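You operate a simulated robot arm through the tools that you are given. There is no shell and no other tool.

Carry out the task below with a simulated robot arm. There is one attempt and no reset: what you move stays moved.

Task
Shut the tunnel oven down in the safe order.
Fine: stop LINE, then PREHEAT and CURE; blower and exhaust only once the screen shows STANDBY; main switch off last.
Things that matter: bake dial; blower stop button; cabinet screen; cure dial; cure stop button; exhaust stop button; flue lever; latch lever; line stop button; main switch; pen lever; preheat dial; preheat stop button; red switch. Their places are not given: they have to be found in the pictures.

Only the result counts: the job must be done as asked and must still hold three seconds after the hand-in. Knocking over, shifting, dropping, spilling or breaking anything else fails it.

Robot
A 6-joint arm with a four-finger gripper, fixed in place. Base frame: the origin is at the foot of the arm, x ahead of it, y to its left, z up. Lengths are in m, angles in degrees, forces in N, time in s.
Its first joint turns from -166.0 to 166.0 degrees. Payload 3.67 kg.
Tool frame: the origin (TCP) lies between the finger pads and is the grasp point; the fingertips stand 0.028 m ahead of it; z points along the fingers, y is the line along which they close. Largest opening 0.112 m; the body of the gripper starts 0.073 m behind the TCP.
Orientation is that of the tool frame in the base frame, as a unit quaternion [x, y, z, w]. With the fingers straight down and closing along the base's y, the tool's x points along the base's -x, its y along +y and its z along -z.

Tools
- The arm moves only by the tool nudge_tool. Its argument "rows" is a list that holds one entry, the list of rows, each a list of 7 numbers: the finger opening in m, from 0 to 0.112, then the shift along the base's x, y, z in m, then the turn, a rotation vector about the base's x, y, z in degrees. In form: [[[grip, dx, dy, dz, wx, wy, wz], ...]]. A call has 1 to 20 rows; each row shifts and turns the commanded pose from where the row before left it. A row lasts 0.2 s, in which the tool goes at most 0.05 m and 8.6 degrees; a call with a longer step from one row to the next is refused whole, and so is a gripper value outside its range. A pose out of reach is approached as far as the arm can. The call stops where the force on the tool passes 40 N (or 10 N more than at its start, if that is more) or the arm is blocked; 0.2 s more then pass. Each finger halts on what it meets, pressing with about 38 N; the grip force reading is that of the motor and also rises with nothing between the fingers. The clock runs only during rows and for 0.2 s after the last one: add rows that do not move to give the fingers time. It gives the time, the measured TCP pose, the force on the tool (base axes), the opening and the grip force at its end, in the units of the frame above (readings bear some noise), with the torque about the TCP (base axes, N m) and any sound that the robot's microphone picked up, and new pictures: "pictures" is both (left out), scene, wrist or none.
- Cameras (640 x 400 px; columns grow to the right, rows downward): "scene" is fixed at [0.2219, 0.498, 1.7952]; the picture's right is [-0.17, -0.99, 0.00], its down [-0.87, 0.15, -0.47] and it looks along [0.46, -0.08, -0.88] (base axes); focal length 334 px, centre (320, 200). "wrist" rides on the gripper at [0.06, -0.018, -0.104] in the tool frame; the picture's right is [0.29, 0.96, 0.00], its down [-0.80, 0.24, -0.55] and it looks along [-0.53, 0.16, 0.83] (tool axes); focal length 234 px, centre (320, 200).
- measure_at(camera, pixels): for up to 12 pixels [column, row] of the newest picture of that camera ("zoom" is the newest enlarged one), the place [x, y, z] in the base frame of the surface seen there, good to about 0.002 m. No time passes.
- enlarge(camera, box): a new picture of the part [left, top, right, bottom] of that camera's present view, enlarged. No time passes.
- hand_in(): hands the job in; it is judged then, once.

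Leave the gripper open and the arm clear of the work at the hand-in unless told otherwise.

The tools are called after "Emit:" as a command line: name --argument value ..., lists and objects as JSON in quotes. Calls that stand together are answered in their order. nudge_tool: Moves the arm, as the interface text tells. Its arguments: {"type":"object","properties":{"rows":{"type":"array","items":{"type":"array","items":{"type":"array","items":{"type":"number"}}}},"pictures":{"type":"string","enum":["both","scene","wrist","none"]}},"required":["rows"]} The other tools are called the same way: measure_at (camera, pixels) gives the place of the surface under pixels of a picture; enlarge (camera, box) takes an enlarged picture of a part of a camera's view; hand_in () hands the job in.

At the start:

```text
clock: 0.0
ee_pos: [0.5192, 0.2096, 1.314]
orientation: [-0.001, 1.0, 0.001, -0.001]
wrist_force: [-1.1, -0.2, 0.4]
wrist_torque: [-0.03, 0.0, 0.01]
opening: 0.1122
grasp_force: 0.0
```

scene: 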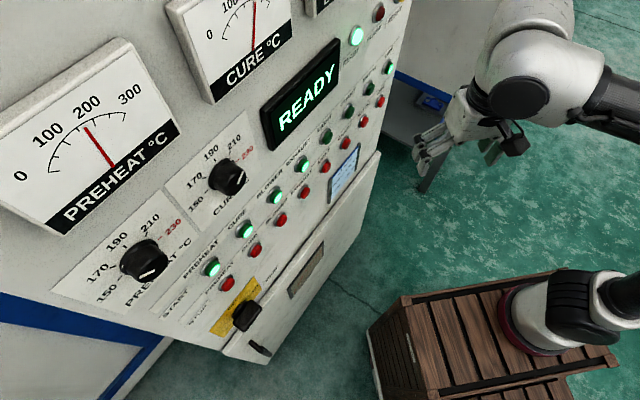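
wrist: 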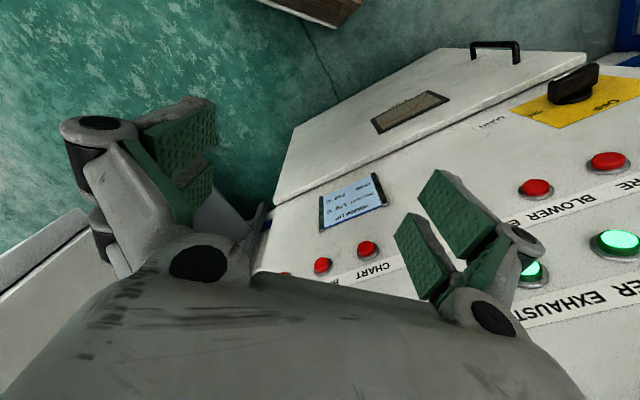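

I see a panel with gauges, dials, two rows of buttons, a main switch on a yellow plate and a screen reading READY. I'll enlarge the scene to read the labels first.

Emit:
enlarge --camera "scene" --box '[180, 180, 340, 360]'

Emit:
enlarge --camera "scene" --box '[250, 0, 420, 200]'

Emit:
enlarge --camera "wrist" --box '[240, 40, 640, 340]'

Emit:
measure_at --camera "scene" --pixels '[[227, 283], [256, 250], [281, 219], [303, 192], [325, 166], [345, 140], [363, 120], [380, 101], [211, 268], [243, 230], [274, 196], [302, 165]]'

Emit:
measure_at --camera "scene" --pixels '[[245, 316], [258, 346], [228, 178], [148, 262], [355, 36], [378, 12], [305, 95], [340, 175], [305, 270], [200, 330], [220, 240], [290, 230]]'

```text
2.22 times, centred on (260, 270) of scene
```

zoom: 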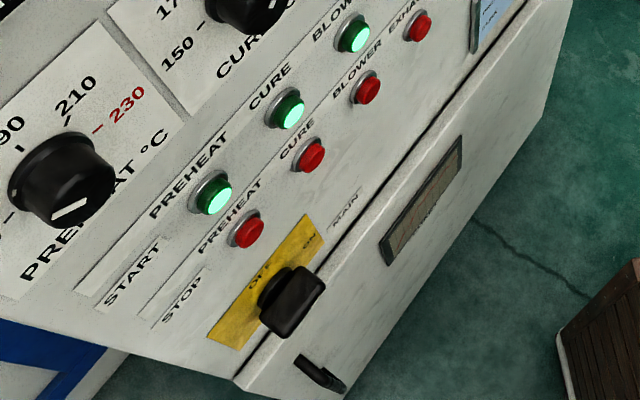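

```text
2.00 times, centred on (335, 100) of scene
```

zoom: 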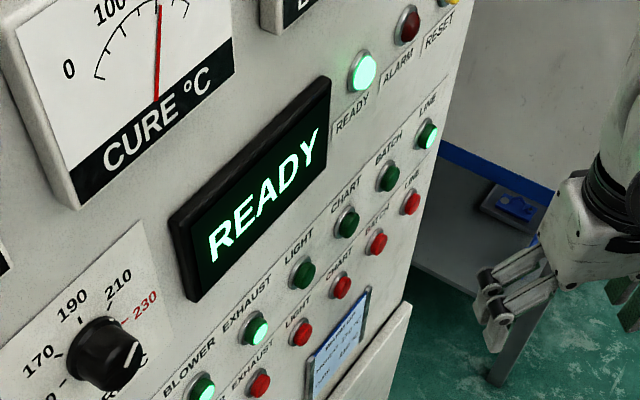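

```text
1.33 times, centred on (440, 190) of wrist
```

zoom: 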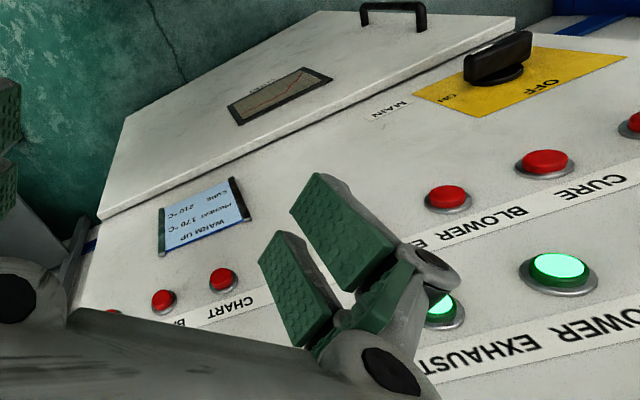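

```text
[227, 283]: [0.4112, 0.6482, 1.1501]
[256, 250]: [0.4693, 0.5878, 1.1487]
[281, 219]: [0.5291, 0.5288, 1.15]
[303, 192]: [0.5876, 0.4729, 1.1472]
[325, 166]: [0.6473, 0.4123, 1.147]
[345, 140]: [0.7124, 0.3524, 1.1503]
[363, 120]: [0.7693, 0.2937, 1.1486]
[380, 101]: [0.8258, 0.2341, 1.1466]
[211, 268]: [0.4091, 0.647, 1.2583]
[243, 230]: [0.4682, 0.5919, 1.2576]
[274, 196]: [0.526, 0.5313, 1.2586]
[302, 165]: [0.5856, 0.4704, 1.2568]
```

```text
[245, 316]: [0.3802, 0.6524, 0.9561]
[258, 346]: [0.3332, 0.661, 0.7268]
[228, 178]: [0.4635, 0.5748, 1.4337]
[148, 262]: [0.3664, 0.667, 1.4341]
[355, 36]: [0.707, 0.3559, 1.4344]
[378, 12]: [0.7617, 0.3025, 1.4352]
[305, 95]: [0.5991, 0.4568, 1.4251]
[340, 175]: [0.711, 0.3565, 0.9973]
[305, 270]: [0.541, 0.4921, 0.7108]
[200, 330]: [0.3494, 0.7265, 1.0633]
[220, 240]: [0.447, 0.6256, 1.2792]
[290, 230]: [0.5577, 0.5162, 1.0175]
```

The stop (red) row lies at z≈1.149: PREHEAT (227,283), CURE (256,250), BLOWER (281,219), EXHAUST (303,192), LIGHT, CHART, BATCH, LINE (380,101). The panel normal points to (-0.707,-0.707,0). I'll turn the tool 45° about z and then tip it 90° so that it faces the panel, with the fingers closed.

Emit:
nudge_tool --rows '[[[0.0, 0, 0, 0, 0, 0, 7.5], [0.0, 0, 0, 0, 0, 0, 7.5], [0.0, 0, 0, 0, 0, 0, 7.5], [0.0, 0, 0, 0, 0, 0, 7.5], [0.0, 0, 0, 0, 0, 0, 7.5], [0.0, 0, 0, 0, 0, 0, 7.5], [0.0, 0, 0, 0, 5.303, -5.303, 0], [0.0, 0, 0, 0, 5.303, -5.303, 0], [0.0, 0, 0, 0, 5.303, -5.303, 0], [0.0, 0, 0, 0, 5.303, -5.303, 0], [0.0, 0, 0, 0, 5.303, -5.303, 0], [0.0, 0, 0, 0, 5.303, -5.303, 0], [0.0, 0, 0, 0, 5.303, -5.303, 0], [0.0, 0, 0, 0, 5.303, -5.303, 0], [0.0, 0, 0, 0, 5.303, -5.303, 0], [0.0, 0, 0, 0, 5.303, -5.303, 0], [0.0, 0, 0, 0, 5.303, -5.303, 0], [0.0, 0, 0, 0, 5.303, -5.303, 0]]]' --pictures "both"

```text
clock: 3.8
ee_pos: [0.5026, 0.2146, 1.336]
orientation: [-0.286, 0.729, 0.224, 0.58]
wrist_force: [-0.7, -0.3, 0.4]
wrist_torque: [-0.01, -0.01, 0.02]
opening: 0.0
grasp_force: 35.5
out of reach, approached as far as the arm can: row 16, 17, 18
```

scene: 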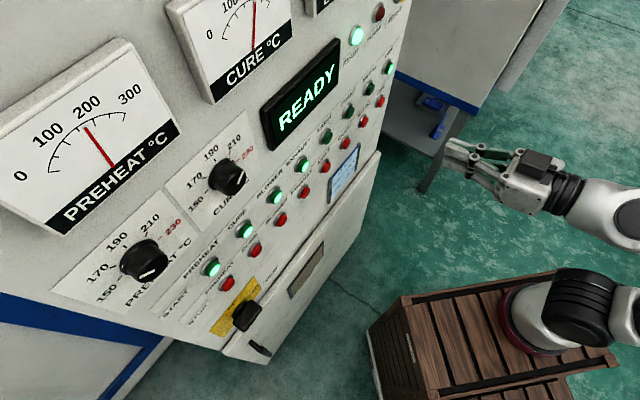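
wrist: 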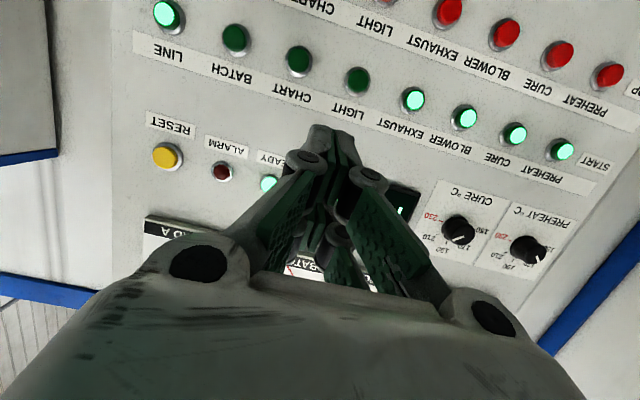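

The tool is nearly turned, but the last rows were out of reach this close to the base. I'll move out towards a stand-off in front of LINE, at about (0.76, 0.17, 1.15), and check the pose there.

Emit:
nudge_tool --rows '[[[0.0, 0.03, -0.005, -0.021, 0, 0, 0], [0.0, 0.03, -0.005, -0.021, 0, 0, 0], [0.0, 0.03, -0.005, -0.021, 0, 0, 0], [0.0, 0.03, -0.005, -0.021, 0, 0, 0], [0.0, 0.03, -0.005, -0.021, 0, 0, 0], [0.0, 0.03, -0.005, -0.021, 0, 0, 0], [0.0, 0.03, -0.005, -0.021, 0, 0, 0], [0.0, 0.03, -0.005, -0.021, 0, 0, 0], [0.0, 0, 0, 0, 0, 0, 0]]]' --pictures "both"

```text
clock: 5.8
ee_pos: [0.5039, 0.2147, 1.3379]
orientation: [-0.287, 0.729, 0.224, 0.58]
wrist_force: [-0.7, 1.0, -0.1]
wrist_torque: [0.01, 0.0, -0.02]
opening: 0.0003
grasp_force: 36.0
out of reach, approached as far as the arm can: row 1, 2, 3, 4, 5, 6, 7, 8
```

scene: 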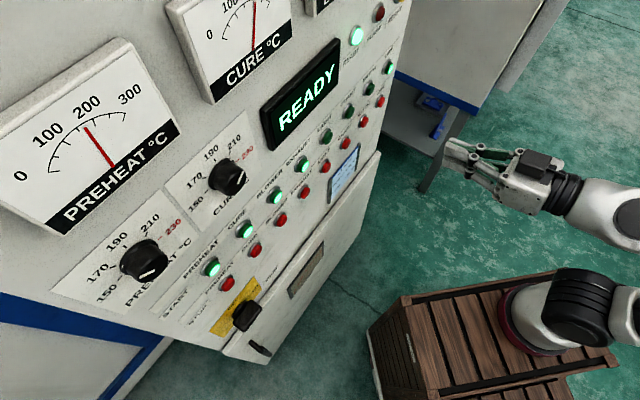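
wrist: 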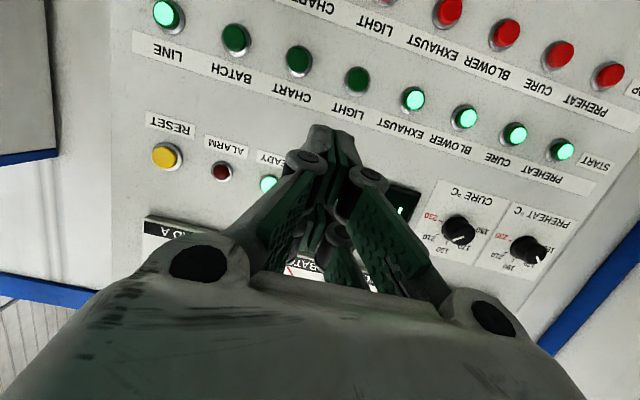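

The arm did not move: it is held at some limit with the tool still about 13° below horizontal. I'll tip the tool back down by 16° and see where it goes.

Emit:
nudge_tool --rows '[[[0.0, 0, 0, 0, -5.303, 5.303, 0], [0.0, 0, 0, 0, -5.303, 5.303, 0], [0.0, 0, 0, 0, 0, 0, 0]]]' --pictures "scene"

```text
clock: 6.6
ee_pos: [0.5079, 0.208, 1.3364]
orientation: [-0.318, 0.796, 0.184, 0.481]
wrist_force: [-0.1, 0.3, -0.1]
wrist_torque: [0.01, 0.0, 0.01]
opening: 0.0001
grasp_force: 36.0
out of reach, approached as far as the arm can: row 2
```

scene: 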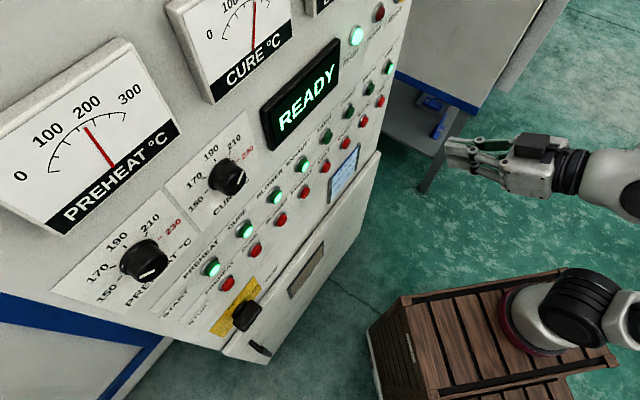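

The command restarts from the measured pose, and the arm responds again. The tool is now about 28° below horizontal. Next I'll move it outward and down towards LINE, keeping this orientation, before finishing the tilt.

Emit:
nudge_tool --rows '[[[0.0, 0.03, -0.005, -0.01, 0, 0, 0], [0.0, 0.03, -0.005, -0.01, 0, 0, 0], [0.0, 0.03, -0.005, -0.01, 0, 0, 0], [0.0, 0.03, -0.005, -0.01, 0, 0, 0], [0.0, 0, 0, 0, 0, 0, 0]]]' --pictures "scene"

```text
clock: 7.8
ee_pos: [0.6283, 0.1873, 1.2962]
orientation: [-0.317, 0.797, 0.182, 0.481]
wrist_force: [0.6, -0.8, -0.4]
wrist_torque: [0.03, -0.01, 0.02]
opening: 0.0
grasp_force: 35.7
```

scene: 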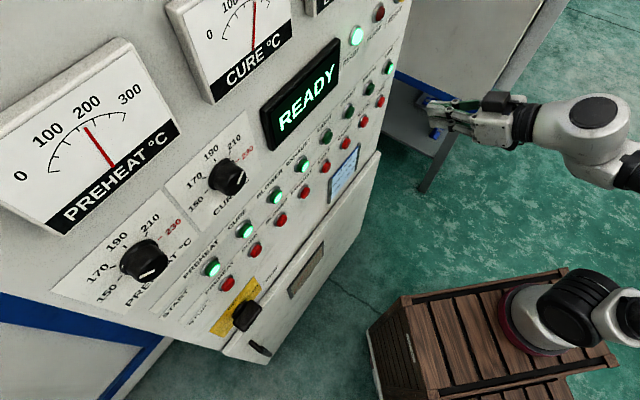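

That worked. I'll continue to the stand-off in front of LINE and then finish the remaining tilt of about 28°.

Emit:
nudge_tool --rows '[[[0.0, 0.027, -0.003, -0.03, 0, 0, 0], [0.0, 0.027, -0.003, -0.03, 0, 0, 0], [0.0, 0.027, -0.003, -0.03, 0, 0, 0], [0.0, 0.027, -0.003, -0.03, 0, 0, 0], [0.0, 0.028, -0.003, -0.03, 0, 0, 0], [0.0, 0, 0, 0, 0, 0, 2.2], [0.0, 0, 0, 0, 4.97, -4.97, 0], [0.0, 0, 0, 0, 4.97, -4.97, 0], [0.0, 0, 0, 0, 4.97, -4.97, 0], [0.0, 0, 0, 0, 4.97, -4.97, 0], [0.0, 0, 0, 0, 0, 0, 0]]]' --pictures "both"

```text
clock: 10.2
ee_pos: [0.7642, 0.1741, 1.1456]
orientation: [-0.273, 0.652, 0.264, 0.657]
wrist_force: [-0.3, -0.1, -0.2]
wrist_torque: [-0.05, 0.0, 0.0]
opening: 0.0002
grasp_force: 35.4
```

scene: 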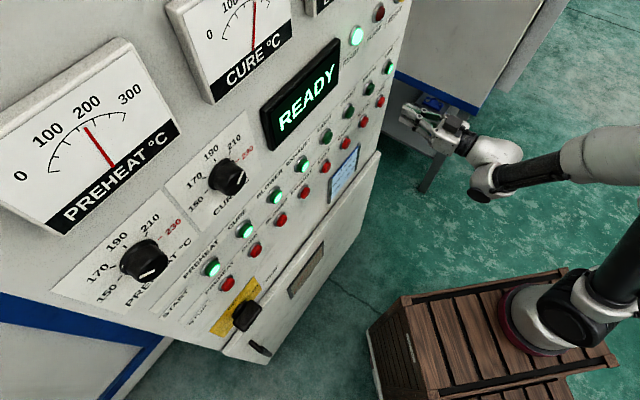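
wrist: 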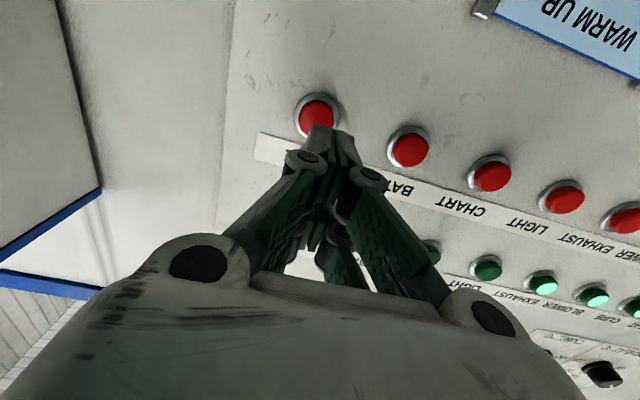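

The tool now faces the panel in front of LINE; the red button is at (316,112) in the wrist view. I'll measure the buttons and the panel from here.

Emit:
measure_at --camera "wrist" --pixels '[[316, 112], [330, 98], [410, 150], [492, 176], [564, 199], [360, 115], [280, 110], [330, 130], [345, 138]]'

Emit:
enlarge --camera "wrist" --box '[220, 60, 460, 210]'

Emit:
enlarge --camera "wrist" --box '[440, 0, 640, 125]'

```text
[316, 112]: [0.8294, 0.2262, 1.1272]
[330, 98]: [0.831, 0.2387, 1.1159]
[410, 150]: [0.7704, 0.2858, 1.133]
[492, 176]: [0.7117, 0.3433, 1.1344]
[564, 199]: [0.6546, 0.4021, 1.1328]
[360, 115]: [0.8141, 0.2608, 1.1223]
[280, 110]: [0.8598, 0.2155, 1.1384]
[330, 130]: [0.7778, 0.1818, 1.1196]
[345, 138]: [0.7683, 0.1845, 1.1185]
```

```text
2.67 times, centred on (340, 135) of wrist
```

zoom: 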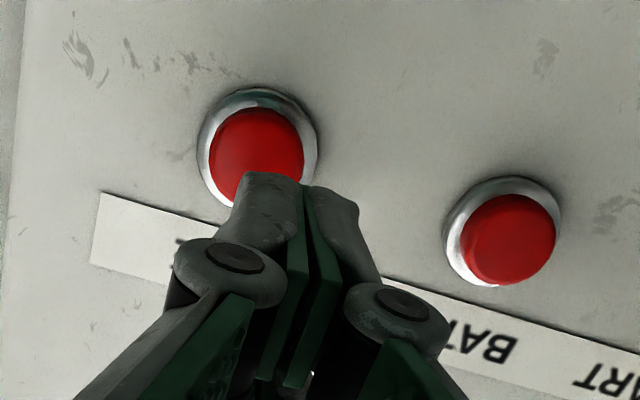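

```text
3.20 times, centred on (540, 62) of wrist
```

zoom: 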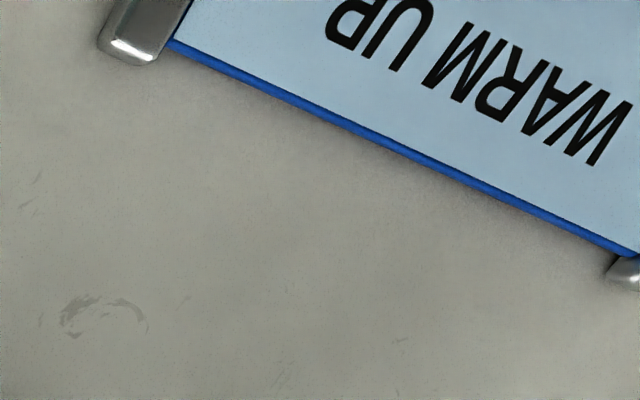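

I'll measure the metal rings around LINE and BATCH to get exact centres.

Emit:
measure_at --camera "wrist" --pixels '[[295, 116], [338, 110], [315, 94], [388, 150], [429, 140], [409, 127], [404, 166], [410, 160], [398, 150], [427, 153], [415, 135]]'

Emit:
enlarge --camera "scene" --box '[330, 60, 410, 140]'

```text
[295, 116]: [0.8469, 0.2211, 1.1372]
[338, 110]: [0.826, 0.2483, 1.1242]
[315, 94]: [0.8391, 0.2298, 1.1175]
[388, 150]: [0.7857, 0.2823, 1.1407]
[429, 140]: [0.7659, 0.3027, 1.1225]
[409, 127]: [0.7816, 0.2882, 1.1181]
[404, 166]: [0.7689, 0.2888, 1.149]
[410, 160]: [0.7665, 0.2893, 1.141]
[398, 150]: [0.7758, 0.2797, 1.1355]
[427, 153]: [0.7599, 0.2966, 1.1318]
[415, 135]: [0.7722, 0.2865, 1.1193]
```

```text
5.00 times, centred on (370, 100) of scene
```

zoom: 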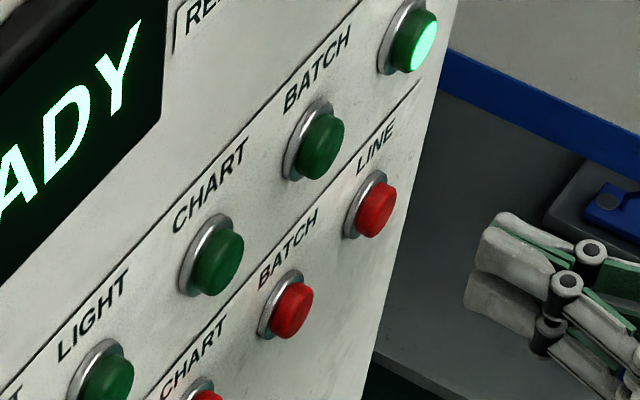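

LINE stop centre is at about (0.828, 0.228, 1.134), with the face about 0.055 m ahead of the fingertips. I'll align on it and approach to about 1 cm first.

Emit:
nudge_tool --rows '[[[0.0, 0.005, -0.005, -0.0115, 0, 0, 0], [0.0, 0.011, 0.011, 0, 0, 0, 0], [0.0, 0.011, 0.011, 0, 0, 0, 0], [0.0, 0.0095, 0.0095, 0, 0, 0, 0], [0.0, 0, 0, 0, 0, 0, 0]]]' --pictures "both"

```text
clock: 11.4
ee_pos: [0.7995, 0.2015, 1.1345]
orientation: [-0.273, 0.652, 0.263, 0.656]
wrist_force: [-0.4, -0.3, 0.4]
wrist_torque: [0.0, -0.01, 0.0]
opening: 0.0
grasp_force: 35.7
```

scene: 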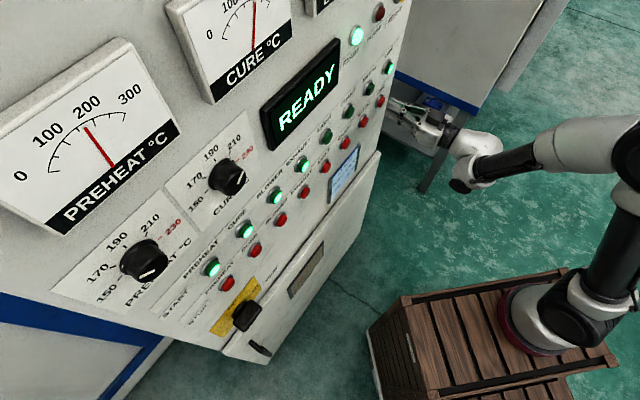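
wrist: 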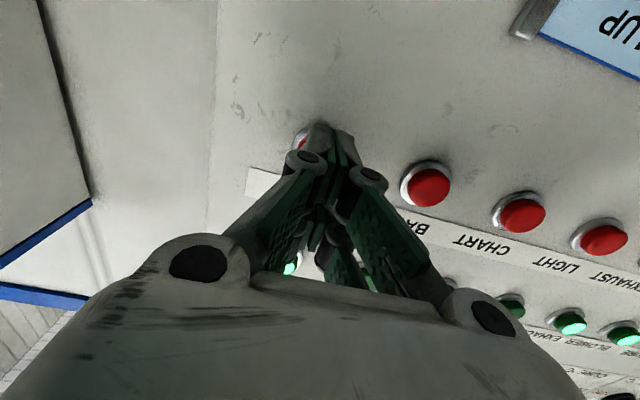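

I'll check the alignment with an enlarged scene view before pressing.

Emit:
enlarge --camera "scene" --box '[350, 60, 430, 140]'

Emit:
enlarge --camera "wrist" --box '[260, 90, 420, 190]'

```text
5.00 times, centred on (390, 100) of scene
```

zoom: 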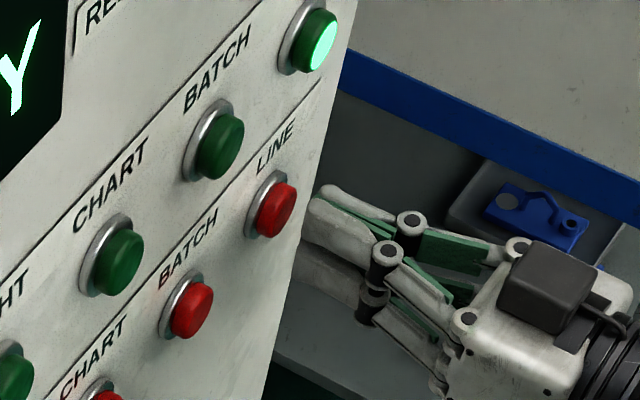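

```text
4.00 times, centred on (340, 140) of wrist
```

zoom: 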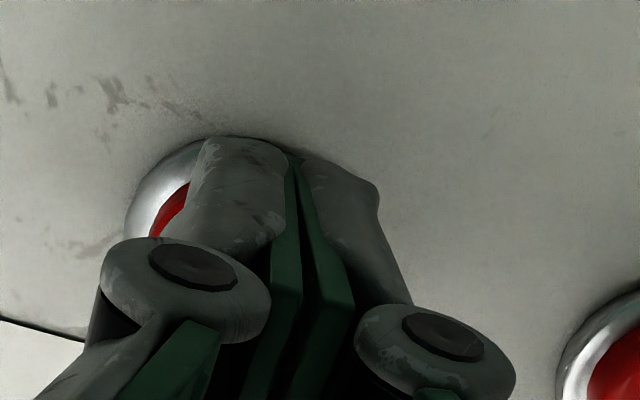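

The fingertip may be slightly to the left of the button's axis (seen from the tool). I'll measure tip and ring points.

Emit:
measure_at --camera "wrist" --pixels '[[312, 128], [316, 128], [328, 130], [337, 133], [350, 138], [293, 146], [300, 130], [314, 125], [296, 140], [303, 140]]'

Emit:
measure_at --camera "scene" --pixels '[[413, 100], [412, 106], [415, 98], [411, 112], [405, 102], [406, 105], [402, 100]]'

```text
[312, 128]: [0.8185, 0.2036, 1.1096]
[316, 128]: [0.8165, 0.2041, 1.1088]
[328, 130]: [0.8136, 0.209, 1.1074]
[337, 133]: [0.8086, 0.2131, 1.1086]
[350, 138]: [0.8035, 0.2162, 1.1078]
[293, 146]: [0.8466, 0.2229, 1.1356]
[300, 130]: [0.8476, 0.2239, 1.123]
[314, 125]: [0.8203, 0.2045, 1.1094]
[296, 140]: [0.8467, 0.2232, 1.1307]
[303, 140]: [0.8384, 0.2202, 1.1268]
```

```text
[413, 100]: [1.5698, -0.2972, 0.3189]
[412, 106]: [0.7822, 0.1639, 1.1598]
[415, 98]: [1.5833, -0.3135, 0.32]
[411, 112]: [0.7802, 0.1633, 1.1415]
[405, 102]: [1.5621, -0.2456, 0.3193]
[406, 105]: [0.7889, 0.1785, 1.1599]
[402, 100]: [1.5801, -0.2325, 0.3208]
```

The tip is centred on the button (u≈0.424 against 0.4255). I'll press slowly: 15 mm in 3 mm steps, about 5 mm past the face.

Emit:
nudge_tool --rows '[[[0.0, 0.0025, 0.0015, 0, 0, 0, 0], [0.0, 0.0022, 0.0021, 0, 0, 0, 0], [0.0, 0.0021, 0.0021, 0, 0, 0, 0], [0.0, 0.0021, 0.0021, 0, 0, 0, 0], [0.0, 0.0021, 0.0021, 0, 0, 0, 0], [0.0, 0, 0, 0, 0, 0, 0]]]' --pictures "both"

```text
clock: 12.8
ee_pos: [0.8122, 0.209, 1.1346]
orientation: [-0.273, 0.652, 0.264, 0.656]
wrist_force: [-0.7, -0.1, -0.9]
wrist_torque: [0.02, -0.02, 0.02]
opening: 0.0002
grasp_force: 35.7
```

scene: 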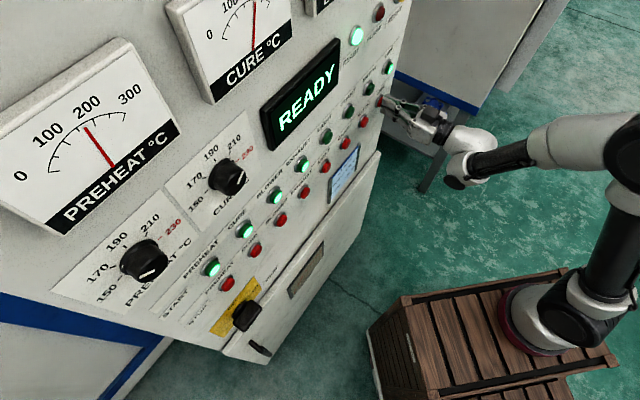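
wrist: 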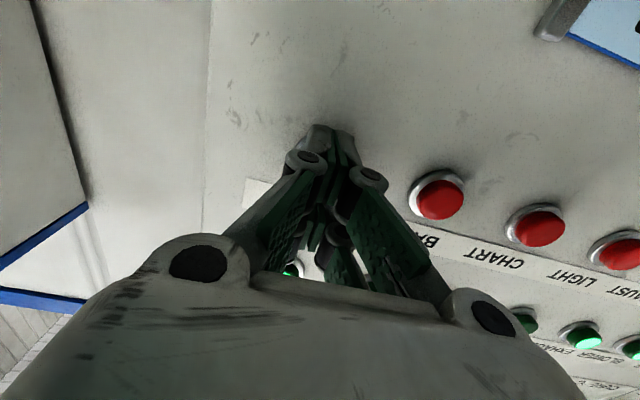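

No force yet. I'll look closely at the contact area.

Emit:
enlarge --camera "scene" --box '[350, 70, 430, 130]'

Emit:
enlarge --camera "wrist" --box '[260, 90, 420, 190]'

```text
6.67 times, centred on (390, 100) of scene
```

zoom: 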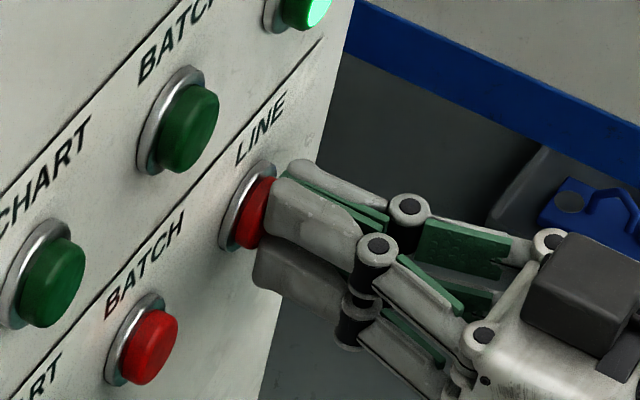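

```text
4.00 times, centred on (340, 140) of wrist
```

zoom: 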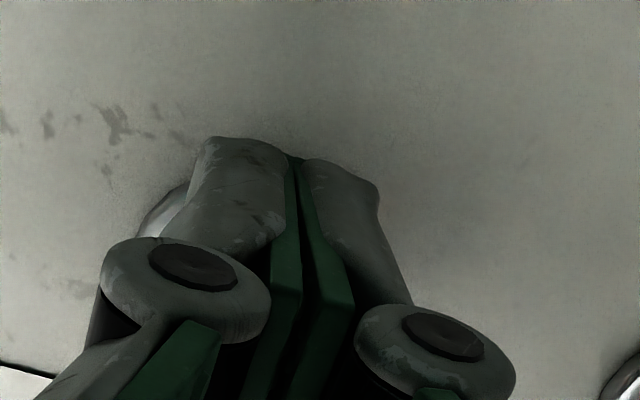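

The upper prongs are just at the button. I'll keep pressing in 2 mm steps.

Emit:
nudge_tool --rows '[[[0.0, 0.0014, 0.0014, 0, 0, 0, 0], [0.0, 0.0014, 0.0014, 0, 0, 0, 0], [0.0, 0.0014, 0.0014, 0, 0, 0, 0], [0.0, 0, 0, 0, 0, 0, 0]]]' --pictures "scene"

Emit:
enlarge --camera "scene" --box '[350, 50, 430, 130]'

```text
clock: 13.8
ee_pos: [0.8157, 0.2143, 1.1344]
orientation: [-0.273, 0.653, 0.263, 0.656]
wrist_force: [-11.0, -7.3, -5.2]
wrist_torque: [-0.11, 0.1, 0.07]
opening: 0.0062
grasp_force: 35.8
heard: click
```

scene: 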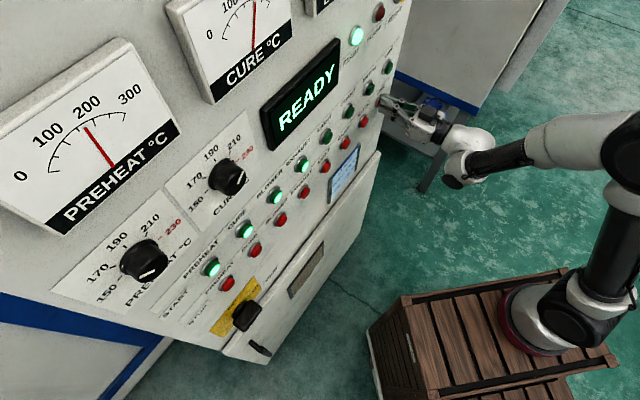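

```text
5.00 times, centred on (390, 90) of scene
```

zoom: 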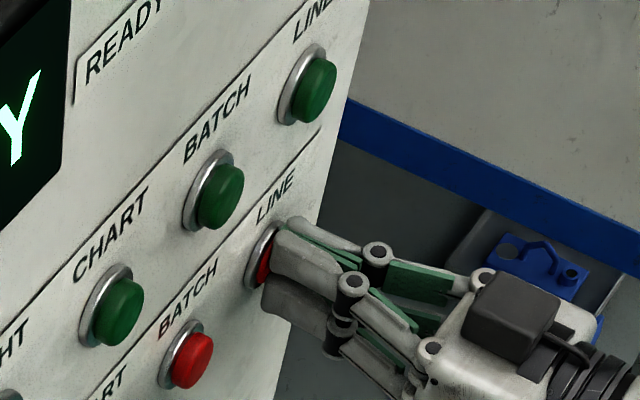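

Click heard and the LINE lamp went out. I'll retract 6 cm and slide along the panel to PREHEAT.

Emit:
nudge_tool --rows '[[[0.0, -0.022, -0.022, 0, 0, 0, 0], [0.0, -0.022, -0.022, 0, 0, 0, 0], [0.0, -0.0343, 0.0343, 0, 0, 0, 0], [0.0, -0.0343, 0.0343, 0, 0, 0, 0], [0.0, -0.0343, 0.0343, 0, 0, 0, 0], [0.0, -0.0343, 0.0343, 0, 0, 0, 0], [0.0, -0.0343, 0.0343, 0, 0, 0, 0], [0.0, -0.0343, 0.0343, 0, 0, 0, 0], [0.0, -0.0343, 0.0343, 0, 0, 0, 0], [0.0, -0.0343, 0.0343, 0, 0, 0, 0], [0.0, -0.0343, 0.0343, 0, 0, 0, 0], [0.0, -0.0343, 0.0343, 0, 0, 0, 0], [0.0, -0.0343, 0.0343, 0, 0, 0, 0], [0.0, -0.0343, 0.0343, 0, 0, 0, 0], [0.0, 0, 0, 0, 0, 0, 0]]]' --pictures "both"

```text
clock: 17.0
ee_pos: [0.3594, 0.5812, 1.1361]
orientation: [-0.274, 0.652, 0.264, 0.656]
wrist_force: [-0.2, -0.2, 0.6]
wrist_torque: [0.03, -0.02, -0.01]
opening: 0.0
grasp_force: 35.4
```

scene: 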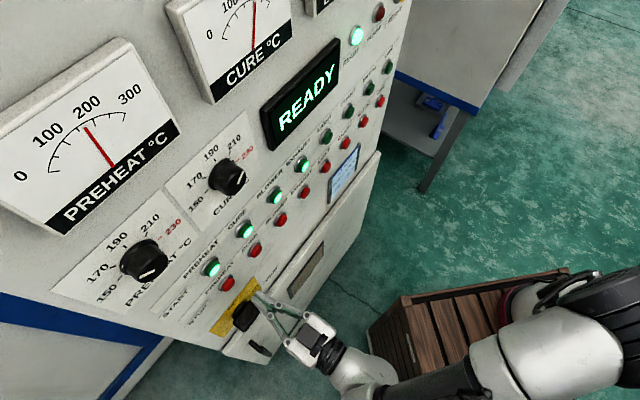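
wrist: 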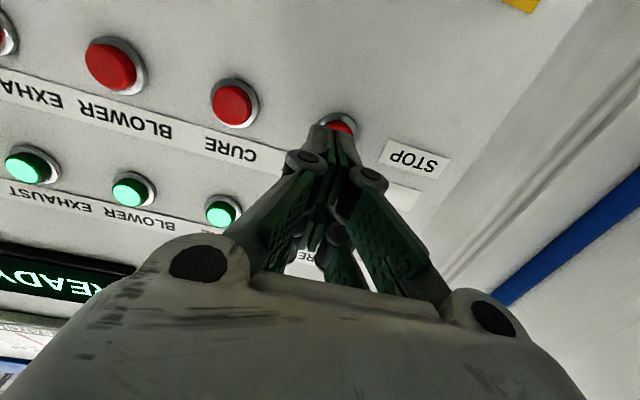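

I'm in front of PREHEAT. I'll measure its ring, and CURE's too.

Emit:
enlarge --camera "wrist" --box '[200, 60, 400, 185]'

Emit:
measure_at --camera "wrist" --pixels '[[355, 124], [338, 115], [345, 125], [212, 102], [257, 100], [233, 79], [243, 127], [230, 104], [86, 60], [146, 70], [112, 64], [235, 88]]'

```text
3.20 times, centred on (300, 122) of wrist
```

zoom: 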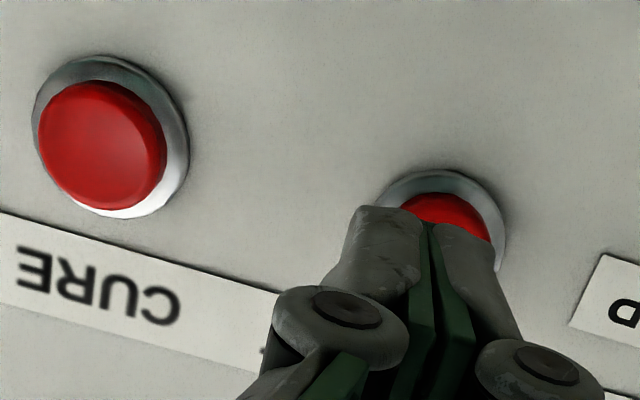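

```text
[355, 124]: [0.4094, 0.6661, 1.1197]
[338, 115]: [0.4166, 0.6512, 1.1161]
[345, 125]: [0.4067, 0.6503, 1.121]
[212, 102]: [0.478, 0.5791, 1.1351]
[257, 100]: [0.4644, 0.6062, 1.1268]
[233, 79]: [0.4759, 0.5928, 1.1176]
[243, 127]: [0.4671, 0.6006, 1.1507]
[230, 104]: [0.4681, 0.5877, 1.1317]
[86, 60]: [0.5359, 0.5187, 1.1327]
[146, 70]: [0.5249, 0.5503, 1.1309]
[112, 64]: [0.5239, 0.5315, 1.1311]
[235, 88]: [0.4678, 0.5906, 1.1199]
```

PREHEAT's centre is at u≈-0.166, so I shift 9.5 mm sideways, approach 45 mm, and then press in small steps as before.

Emit:
nudge_tool --rows '[[[0.0, -0.0067, 0.0067, -0.002, 0, 0, 0], [0.0, 0.0106, 0.0106, 0, 0, 0, 0], [0.0, 0.0106, 0.0106, 0, 0, 0, 0], [0.0, 0.0106, 0.0106, 0, 0, 0, 0], [0.0, 0.0035, 0.0035, 0, 0, 0, 0], [0.0, 0.0035, 0.0035, 0, 0, 0, 0], [0.0, 0.0014, 0.0014, 0, 0, 0, 0], [0.0, 0.0014, 0.0014, 0, 0, 0, 0], [0.0, 0.0014, 0.0014, 0, 0, 0, 0], [0.0, 0, 0, 0, 0, 0, 0]]]' --pictures "both"

```text
clock: 19.2
ee_pos: [0.3961, 0.6326, 1.1328]
orientation: [-0.274, 0.652, 0.265, 0.656]
wrist_force: [-6.7, -4.5, 0.3]
wrist_torque: [0.0, 0.01, 0.08]
opening: 0.006
grasp_force: 35.9
heard: click
```

scene: 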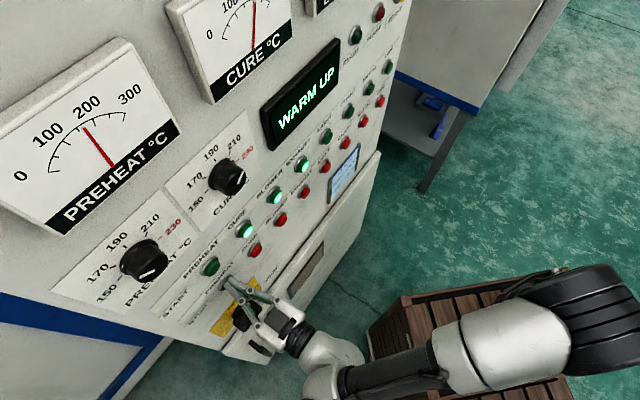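
wrist: 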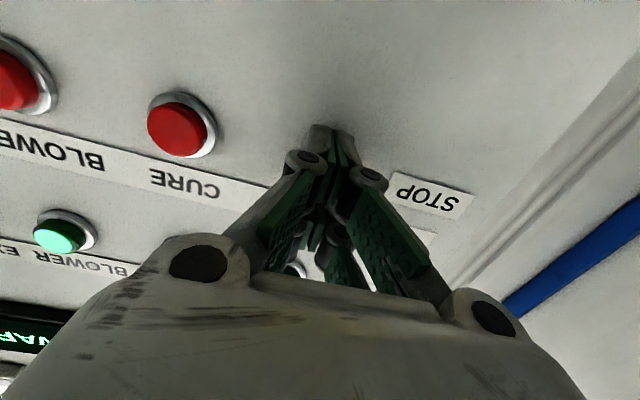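

Click heard, the PREHEAT lamp is out and the screen shows WARM UP. Next I retract, shift +84 mm to CURE and press the same way.

Emit:
nudge_tool --rows '[[[0.0, -0.018, -0.018, 0, 0, 0, 0], [0.0, -0.018, -0.018, 0, 0, 0, 0], [0.0, 0.0297, -0.0297, 0.001, 0, 0, 0], [0.0, 0.0297, -0.0297, 0, 0, 0, 0], [0.0, 0, 0, 0, 0, 0, 0], [0.0, 0.0095, 0.0095, 0, 0, 0, 0], [0.0, 0.0095, 0.0095, 0, 0, 0, 0], [0.0, 0.0064, 0.0064, 0, 0, 0, 0], [0.0, 0.0035, 0.0035, 0, 0, 0, 0], [0.0, 0.0035, 0.0035, 0, 0, 0, 0], [0.0, 0.0014, 0.0014, 0, 0, 0, 0], [0.0, 0.0014, 0.0014, 0, 0, 0, 0], [0.0, 0.0014, 0.0014, 0, 0, 0, 0], [0.0, 0, 0, 0, 0, 0, 0]]]' --pictures "both"

```text
clock: 22.2
ee_pos: [0.4547, 0.5722, 1.1339]
orientation: [-0.272, 0.653, 0.264, 0.656]
wrist_force: [-5.3, -5.0, -1.9]
wrist_torque: [-0.06, 0.04, 0.0]
opening: 0.0061
grasp_force: 35.3
heard: click
```

scene: 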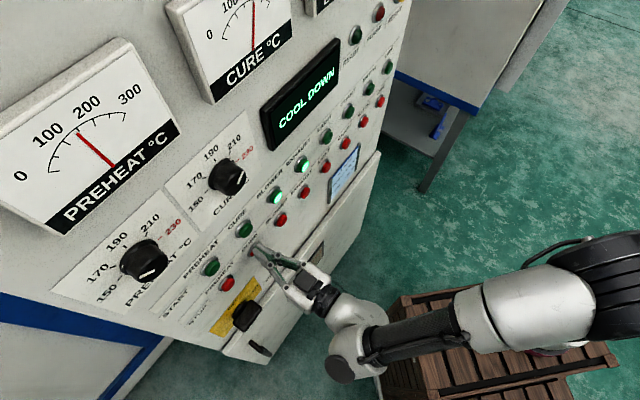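
wrist: 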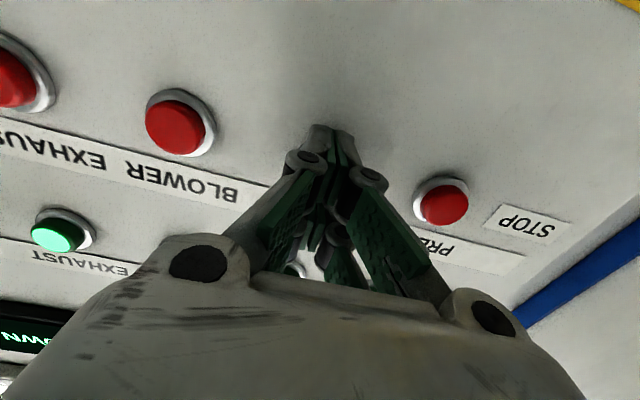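

CURE clicked off and the screen now reads COOL DOWN. I retract to a stand-off in front of BLOWER and wait for STANDBY, watching the screen.

Emit:
nudge_tool --rows '[[[0.0, -0.018, -0.018, 0, 0, 0, 0], [0.0, -0.018, -0.018, 0, 0, 0, 0], [0.0, 0.0299, -0.0299, 0, 0, 0, 0], [0.0, 0.0299, -0.0299, 0, 0, 0, 0], [0.0, 0, 0, 0, 0, 0, 0], [0.0, 0, 0, 0, 0, 0, 0], [0.0, 0, 0, 0, 0, 0, 0], [0.0, 0, 0, 0, 0, 0, 0], [0.0, 0, 0, 0, 0, 0, 0], [0.0, 0, 0, 0, 0, 0, 0], [0.0, 0, 0, 0, 0, 0, 0], [0.0, 0, 0, 0, 0, 0, 0], [0.0, 0, 0, 0, 0, 0, 0], [0.0, 0, 0, 0, 0, 0, 0]]]' --pictures "both"

Emit:
enlarge --camera "scene" --box '[200, 250, 300, 360]'

Emit:
measure_at --camera "wrist" --pixels '[[355, 124], [338, 115]]'

```text
clock: 25.2
ee_pos: [0.4775, 0.4787, 1.1332]
orientation: [-0.273, 0.652, 0.264, 0.656]
wrist_force: [0.3, 0.2, 0.3]
wrist_torque: [-0.02, -0.04, 0.02]
opening: 0.0003
grasp_force: 35.6
```

scene: 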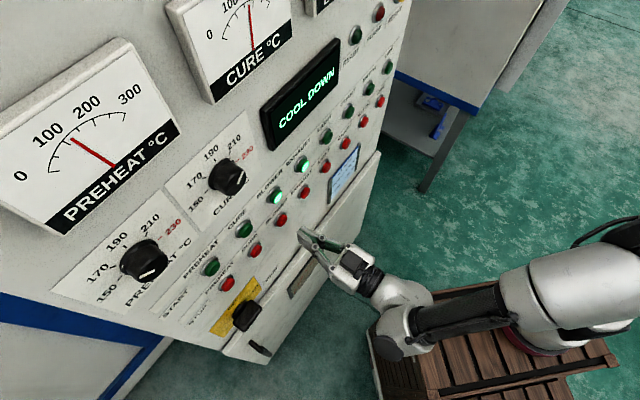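
wrist: 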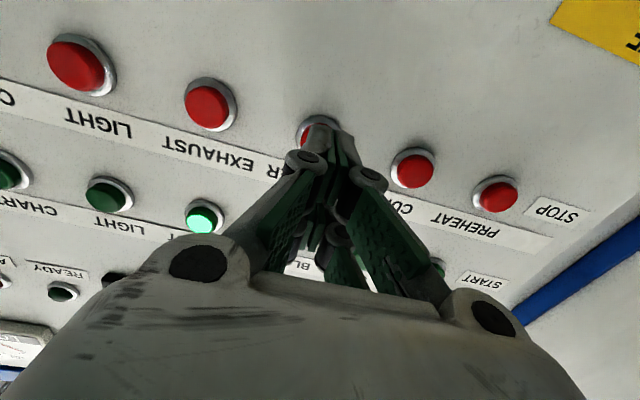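

```text
3.64 times, centred on (250, 305) of scene
```

zoom: 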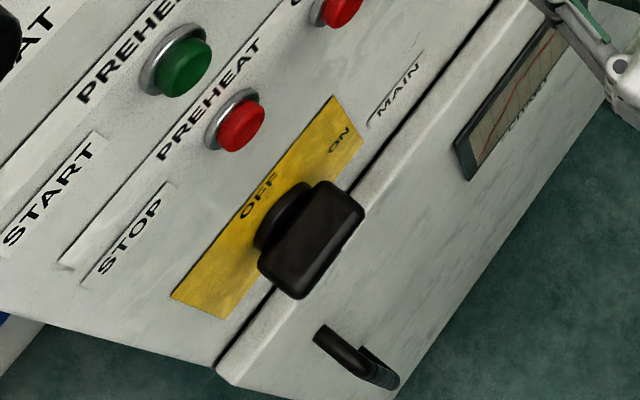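

```text
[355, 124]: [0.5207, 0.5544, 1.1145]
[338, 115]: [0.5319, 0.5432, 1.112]
```

The screen is still COOL DOWN. The main switch handle lies horizontal, pointing at ON, and OFF is at the top of the yellow plate. While it cools I'll back off and move to view the main switch with the wrist camera.

Emit:
nudge_tool --rows '[[[0.0, -0.0219, 0.0119, -0.026, 0, 0, 0], [0.0, -0.0219, 0.0119, -0.026, 0, 0, 0], [0.0, -0.0219, 0.0119, -0.026, 0, 0, 0], [0.0, -0.0219, 0.0119, -0.026, 0, 0, 0], [0.0, -0.0219, 0.0119, -0.026, 0, 0, 0], [0.0, -0.0219, 0.0119, -0.026, 0, 0, 0], [0.0, -0.0219, 0.0119, -0.026, 0, 0, 0], [0.0, -0.0219, 0.0119, -0.026, 0, 0, 0], [0.0, 0, 0, 0, 0, 0, 0], [0.0, 0, 0, 0, 0, 0, 0], [0.0, 0, 0, 0, 0, 0, 0], [0.0, 0, 0, 0, 0, 0, 0], [0.0, 0, 0, 0, 0, 0, 0], [0.0, 0, 0, 0, 0, 0, 0], [0.0, 0, 0, 0, 0, 0, 0]]]' --pictures "both"

```text
clock: 28.4
ee_pos: [0.3016, 0.5722, 0.9258]
orientation: [-0.273, 0.652, 0.264, 0.656]
wrist_force: [0.0, 0.1, 0.1]
wrist_torque: [-0.03, -0.03, -0.01]
opening: 0.0
grasp_force: 36.1
```

scene: 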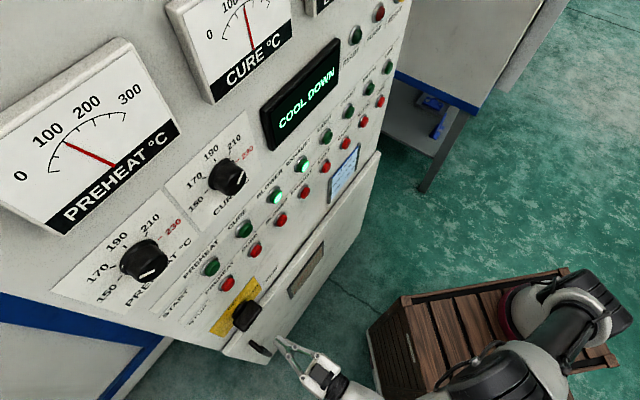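
wrist: 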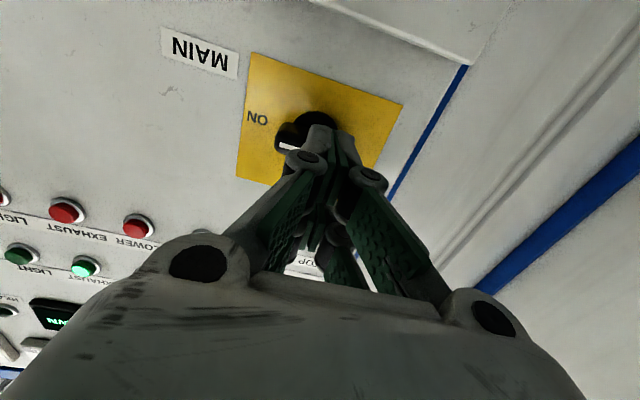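

I can see the yellow plate with ON at (257,118), the black switch, and a white mark on the handle at (287,147). I'll open the fingers for a clearer view and keep waiting.

Emit:
nudge_tool --rows '[[[0.1, 0, 0, -0.02, 0, 0, 0], [0.1, 0, 0, -0.01, 0, 0, 0], [0.1, 0, 0, 0, 0, 0, 0], [0.1, 0, 0, 0, 0, 0, 0], [0.1, 0, 0, 0, 0, 0, 0], [0.1, 0, 0, 0, 0, 0, 0]]]' --pictures "both"

Emit:
enlarge --camera "wrist" --box '[220, 40, 420, 200]'

```text
clock: 29.8
ee_pos: [0.302, 0.5712, 0.8946]
orientation: [-0.272, 0.653, 0.264, 0.656]
wrist_force: [-0.4, 0.4, -0.3]
wrist_torque: [0.01, -0.01, 0.04]
opening: 0.1
grasp_force: 0.1
```

scene: 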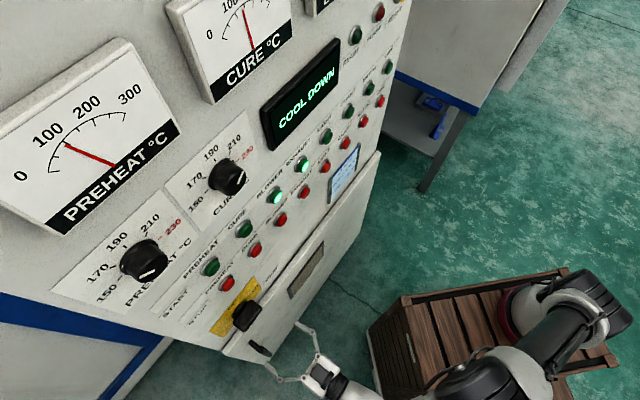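
wrist: 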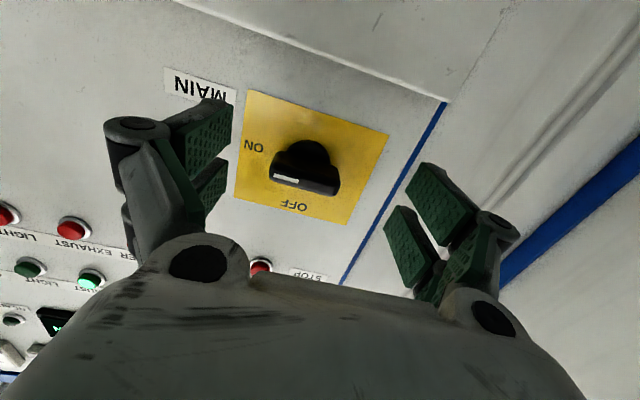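

```text
2.50 times, centred on (320, 120) of wrist
```

zoom: 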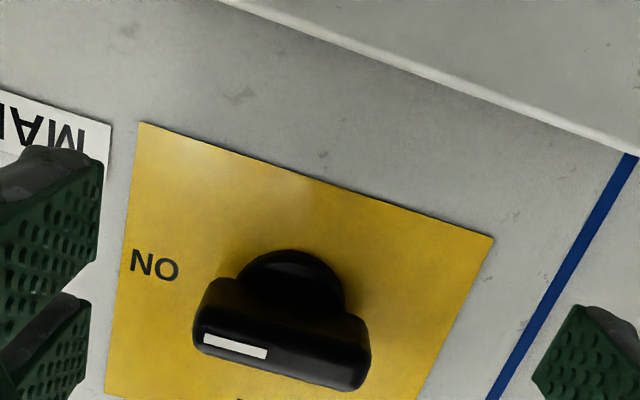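

Clear view now: the bar handle is horizontal with its white mark on the ON side. I'll measure the handle, the plate and the door edge.

Emit:
measure_at --camera "zoom" --pixels '[[235, 347], [205, 310], [365, 350], [280, 330], [200, 350], [350, 385], [290, 255], [245, 275], [340, 290], [150, 265], [450, 100], [630, 150]]'

Emit:
measure_at --camera "scene" --pixels '[[258, 305], [250, 300], [238, 310], [243, 330], [236, 325], [255, 320], [246, 316]]'

Emit:
measure_at --camera "wrist" --pixels '[[295, 206], [330, 12], [360, 40], [290, 165], [320, 170]]'

```text
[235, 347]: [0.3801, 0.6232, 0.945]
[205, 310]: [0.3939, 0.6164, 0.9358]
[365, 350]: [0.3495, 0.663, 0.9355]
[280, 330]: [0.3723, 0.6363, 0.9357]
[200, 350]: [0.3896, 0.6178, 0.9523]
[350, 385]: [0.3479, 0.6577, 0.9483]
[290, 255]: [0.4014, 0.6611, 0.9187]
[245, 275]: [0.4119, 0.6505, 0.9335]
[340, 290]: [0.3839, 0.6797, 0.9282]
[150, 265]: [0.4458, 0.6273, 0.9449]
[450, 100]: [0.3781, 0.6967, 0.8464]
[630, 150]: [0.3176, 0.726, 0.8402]
```

```text
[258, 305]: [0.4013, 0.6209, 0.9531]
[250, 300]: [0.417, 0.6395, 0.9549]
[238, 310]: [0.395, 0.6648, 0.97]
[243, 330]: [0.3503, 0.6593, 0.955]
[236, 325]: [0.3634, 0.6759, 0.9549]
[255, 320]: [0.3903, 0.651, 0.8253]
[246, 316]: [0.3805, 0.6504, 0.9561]
```

```text
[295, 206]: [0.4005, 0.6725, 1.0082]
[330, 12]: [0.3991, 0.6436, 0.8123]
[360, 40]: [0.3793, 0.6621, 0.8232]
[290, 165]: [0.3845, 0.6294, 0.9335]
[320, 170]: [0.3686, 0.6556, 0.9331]
```

Bar handle: centre at u≈-0.190, z≈0.945, front face at s≈0.7095, about 21 mm thick and 60 mm long. Next I close the fingers and keep waiting for STANDBY.

Emit:
nudge_tool --rows '[[[0.0, 0, 0, 0.02, 0, 0, 0], [0.0, 0, 0, 0, 0, 0, 0], [0.0, 0, 0, 0, 0, 0, 0], [0.0, 0, 0, 0, 0, 0, 0], [0.0, 0, 0, 0, 0, 0, 0], [0.0, 0, 0, 0, 0, 0, 0], [0.0, 0, 0, 0, 0, 0, 0], [0.0, 0, 0, 0, 0, 0, 0], [0.0, 0, 0, 0, 0, 0, 0], [0.0, 0, 0, 0, 0, 0, 0], [0.0, 0, 0, 0, 0, 0, 0], [0.0, 0, 0, 0, 0, 0, 0], [0.0, 0, 0, 0, 0, 0, 0], [0.0, 0, 0, 0, 0, 0, 0], [0.0, 0, 0, 0, 0, 0, 0], [0.0, 0, 0, 0, 0, 0, 0], [0.0, 0, 0, 0, 0, 0, 0], [0.0, 0, 0, 0, 0, 0, 0], [0.0, 0, 0, 0, 0, 0, 0], [0.0, 0, 0, 0, 0, 0, 0]]]' --pictures "scene"

```text
clock: 34.0
ee_pos: [0.3015, 0.5703, 0.9164]
orientation: [-0.273, 0.652, 0.264, 0.656]
wrist_force: [-0.5, -0.4, -0.1]
wrist_torque: [-0.03, 0.0, -0.02]
opening: 0.0
grasp_force: 36.0
```

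scene: 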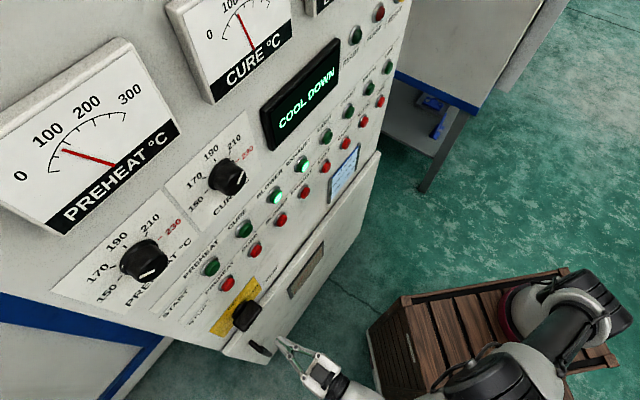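

Still COOL DOWN. I return to the stand-off in front of BLOWER and wait there.

Emit:
nudge_tool --rows '[[[0.0, 0.0222, -0.0117, 0.02725, 0, 0, 0], [0.0, 0.0222, -0.0117, 0.02725, 0, 0, 0], [0.0, 0.0222, -0.0117, 0.02725, 0, 0, 0], [0.0, 0.0222, -0.0117, 0.02725, 0, 0, 0], [0.0, 0.0222, -0.0117, 0.02725, 0, 0, 0], [0.0, 0.0222, -0.0117, 0.02725, 0, 0, 0], [0.0, 0.0222, -0.0117, 0.02725, 0, 0, 0], [0.0, 0.0222, -0.0117, 0.02725, 0, 0, 0], [0.0, 0, 0, 0, 0, 0, 0], [0.0, 0, 0, 0, 0, 0, 0], [0.0, 0, 0, 0, 0, 0, 0], [0.0, 0, 0, 0, 0, 0, 0], [0.0, 0, 0, 0, 0, 0, 0], [0.0, 0, 0, 0, 0, 0, 0], [0.0, 0, 0, 0, 0, 0, 0], [0.0, 0, 0, 0, 0, 0, 0], [0.0, 0, 0, 0, 0, 0, 0], [0.0, 0, 0, 0, 0, 0, 0], [0.0, 0, 0, 0, 0, 0, 0], [0.0, 0, 0, 0, 0, 0, 0]]]' --pictures "both"

Emit:
enlarge --camera "wrist" --box '[240, 60, 440, 185]'

```text
clock: 38.2
ee_pos: [0.4816, 0.4765, 1.1316]
orientation: [-0.272, 0.653, 0.263, 0.656]
wrist_force: [0.4, -0.1, 0.0]
wrist_torque: [0.01, -0.02, 0.0]
opening: 0.0
grasp_force: 35.8
```

scene: 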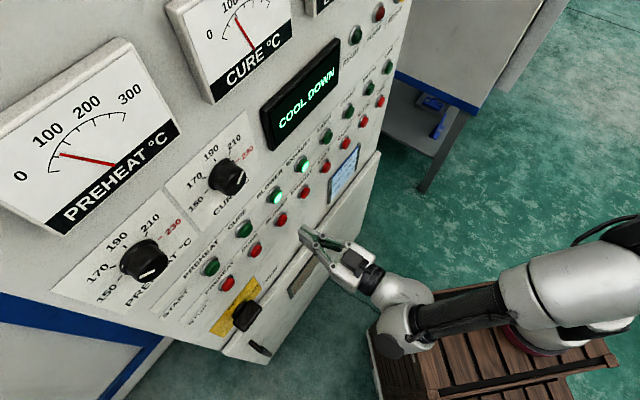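
wrist: 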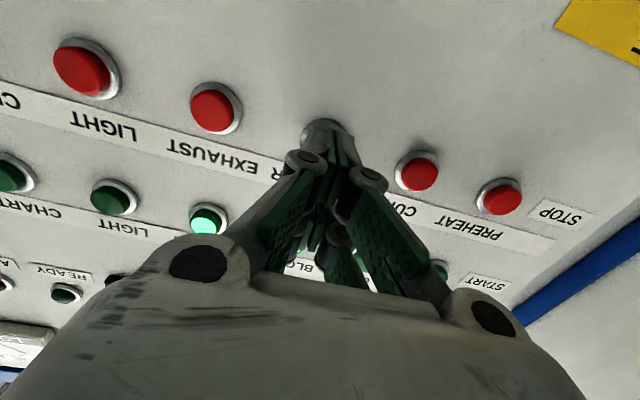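

```text
3.20 times, centred on (340, 122) of wrist
```

zoom: 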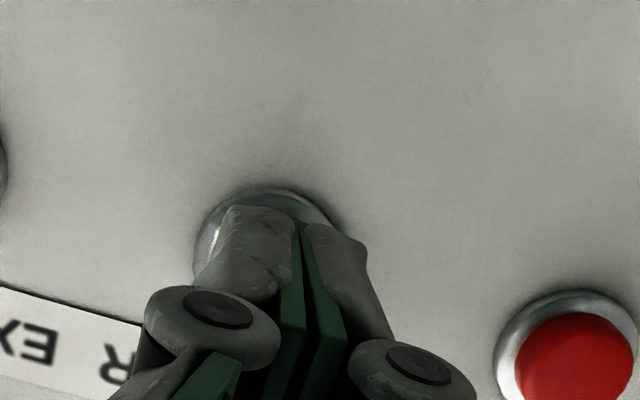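

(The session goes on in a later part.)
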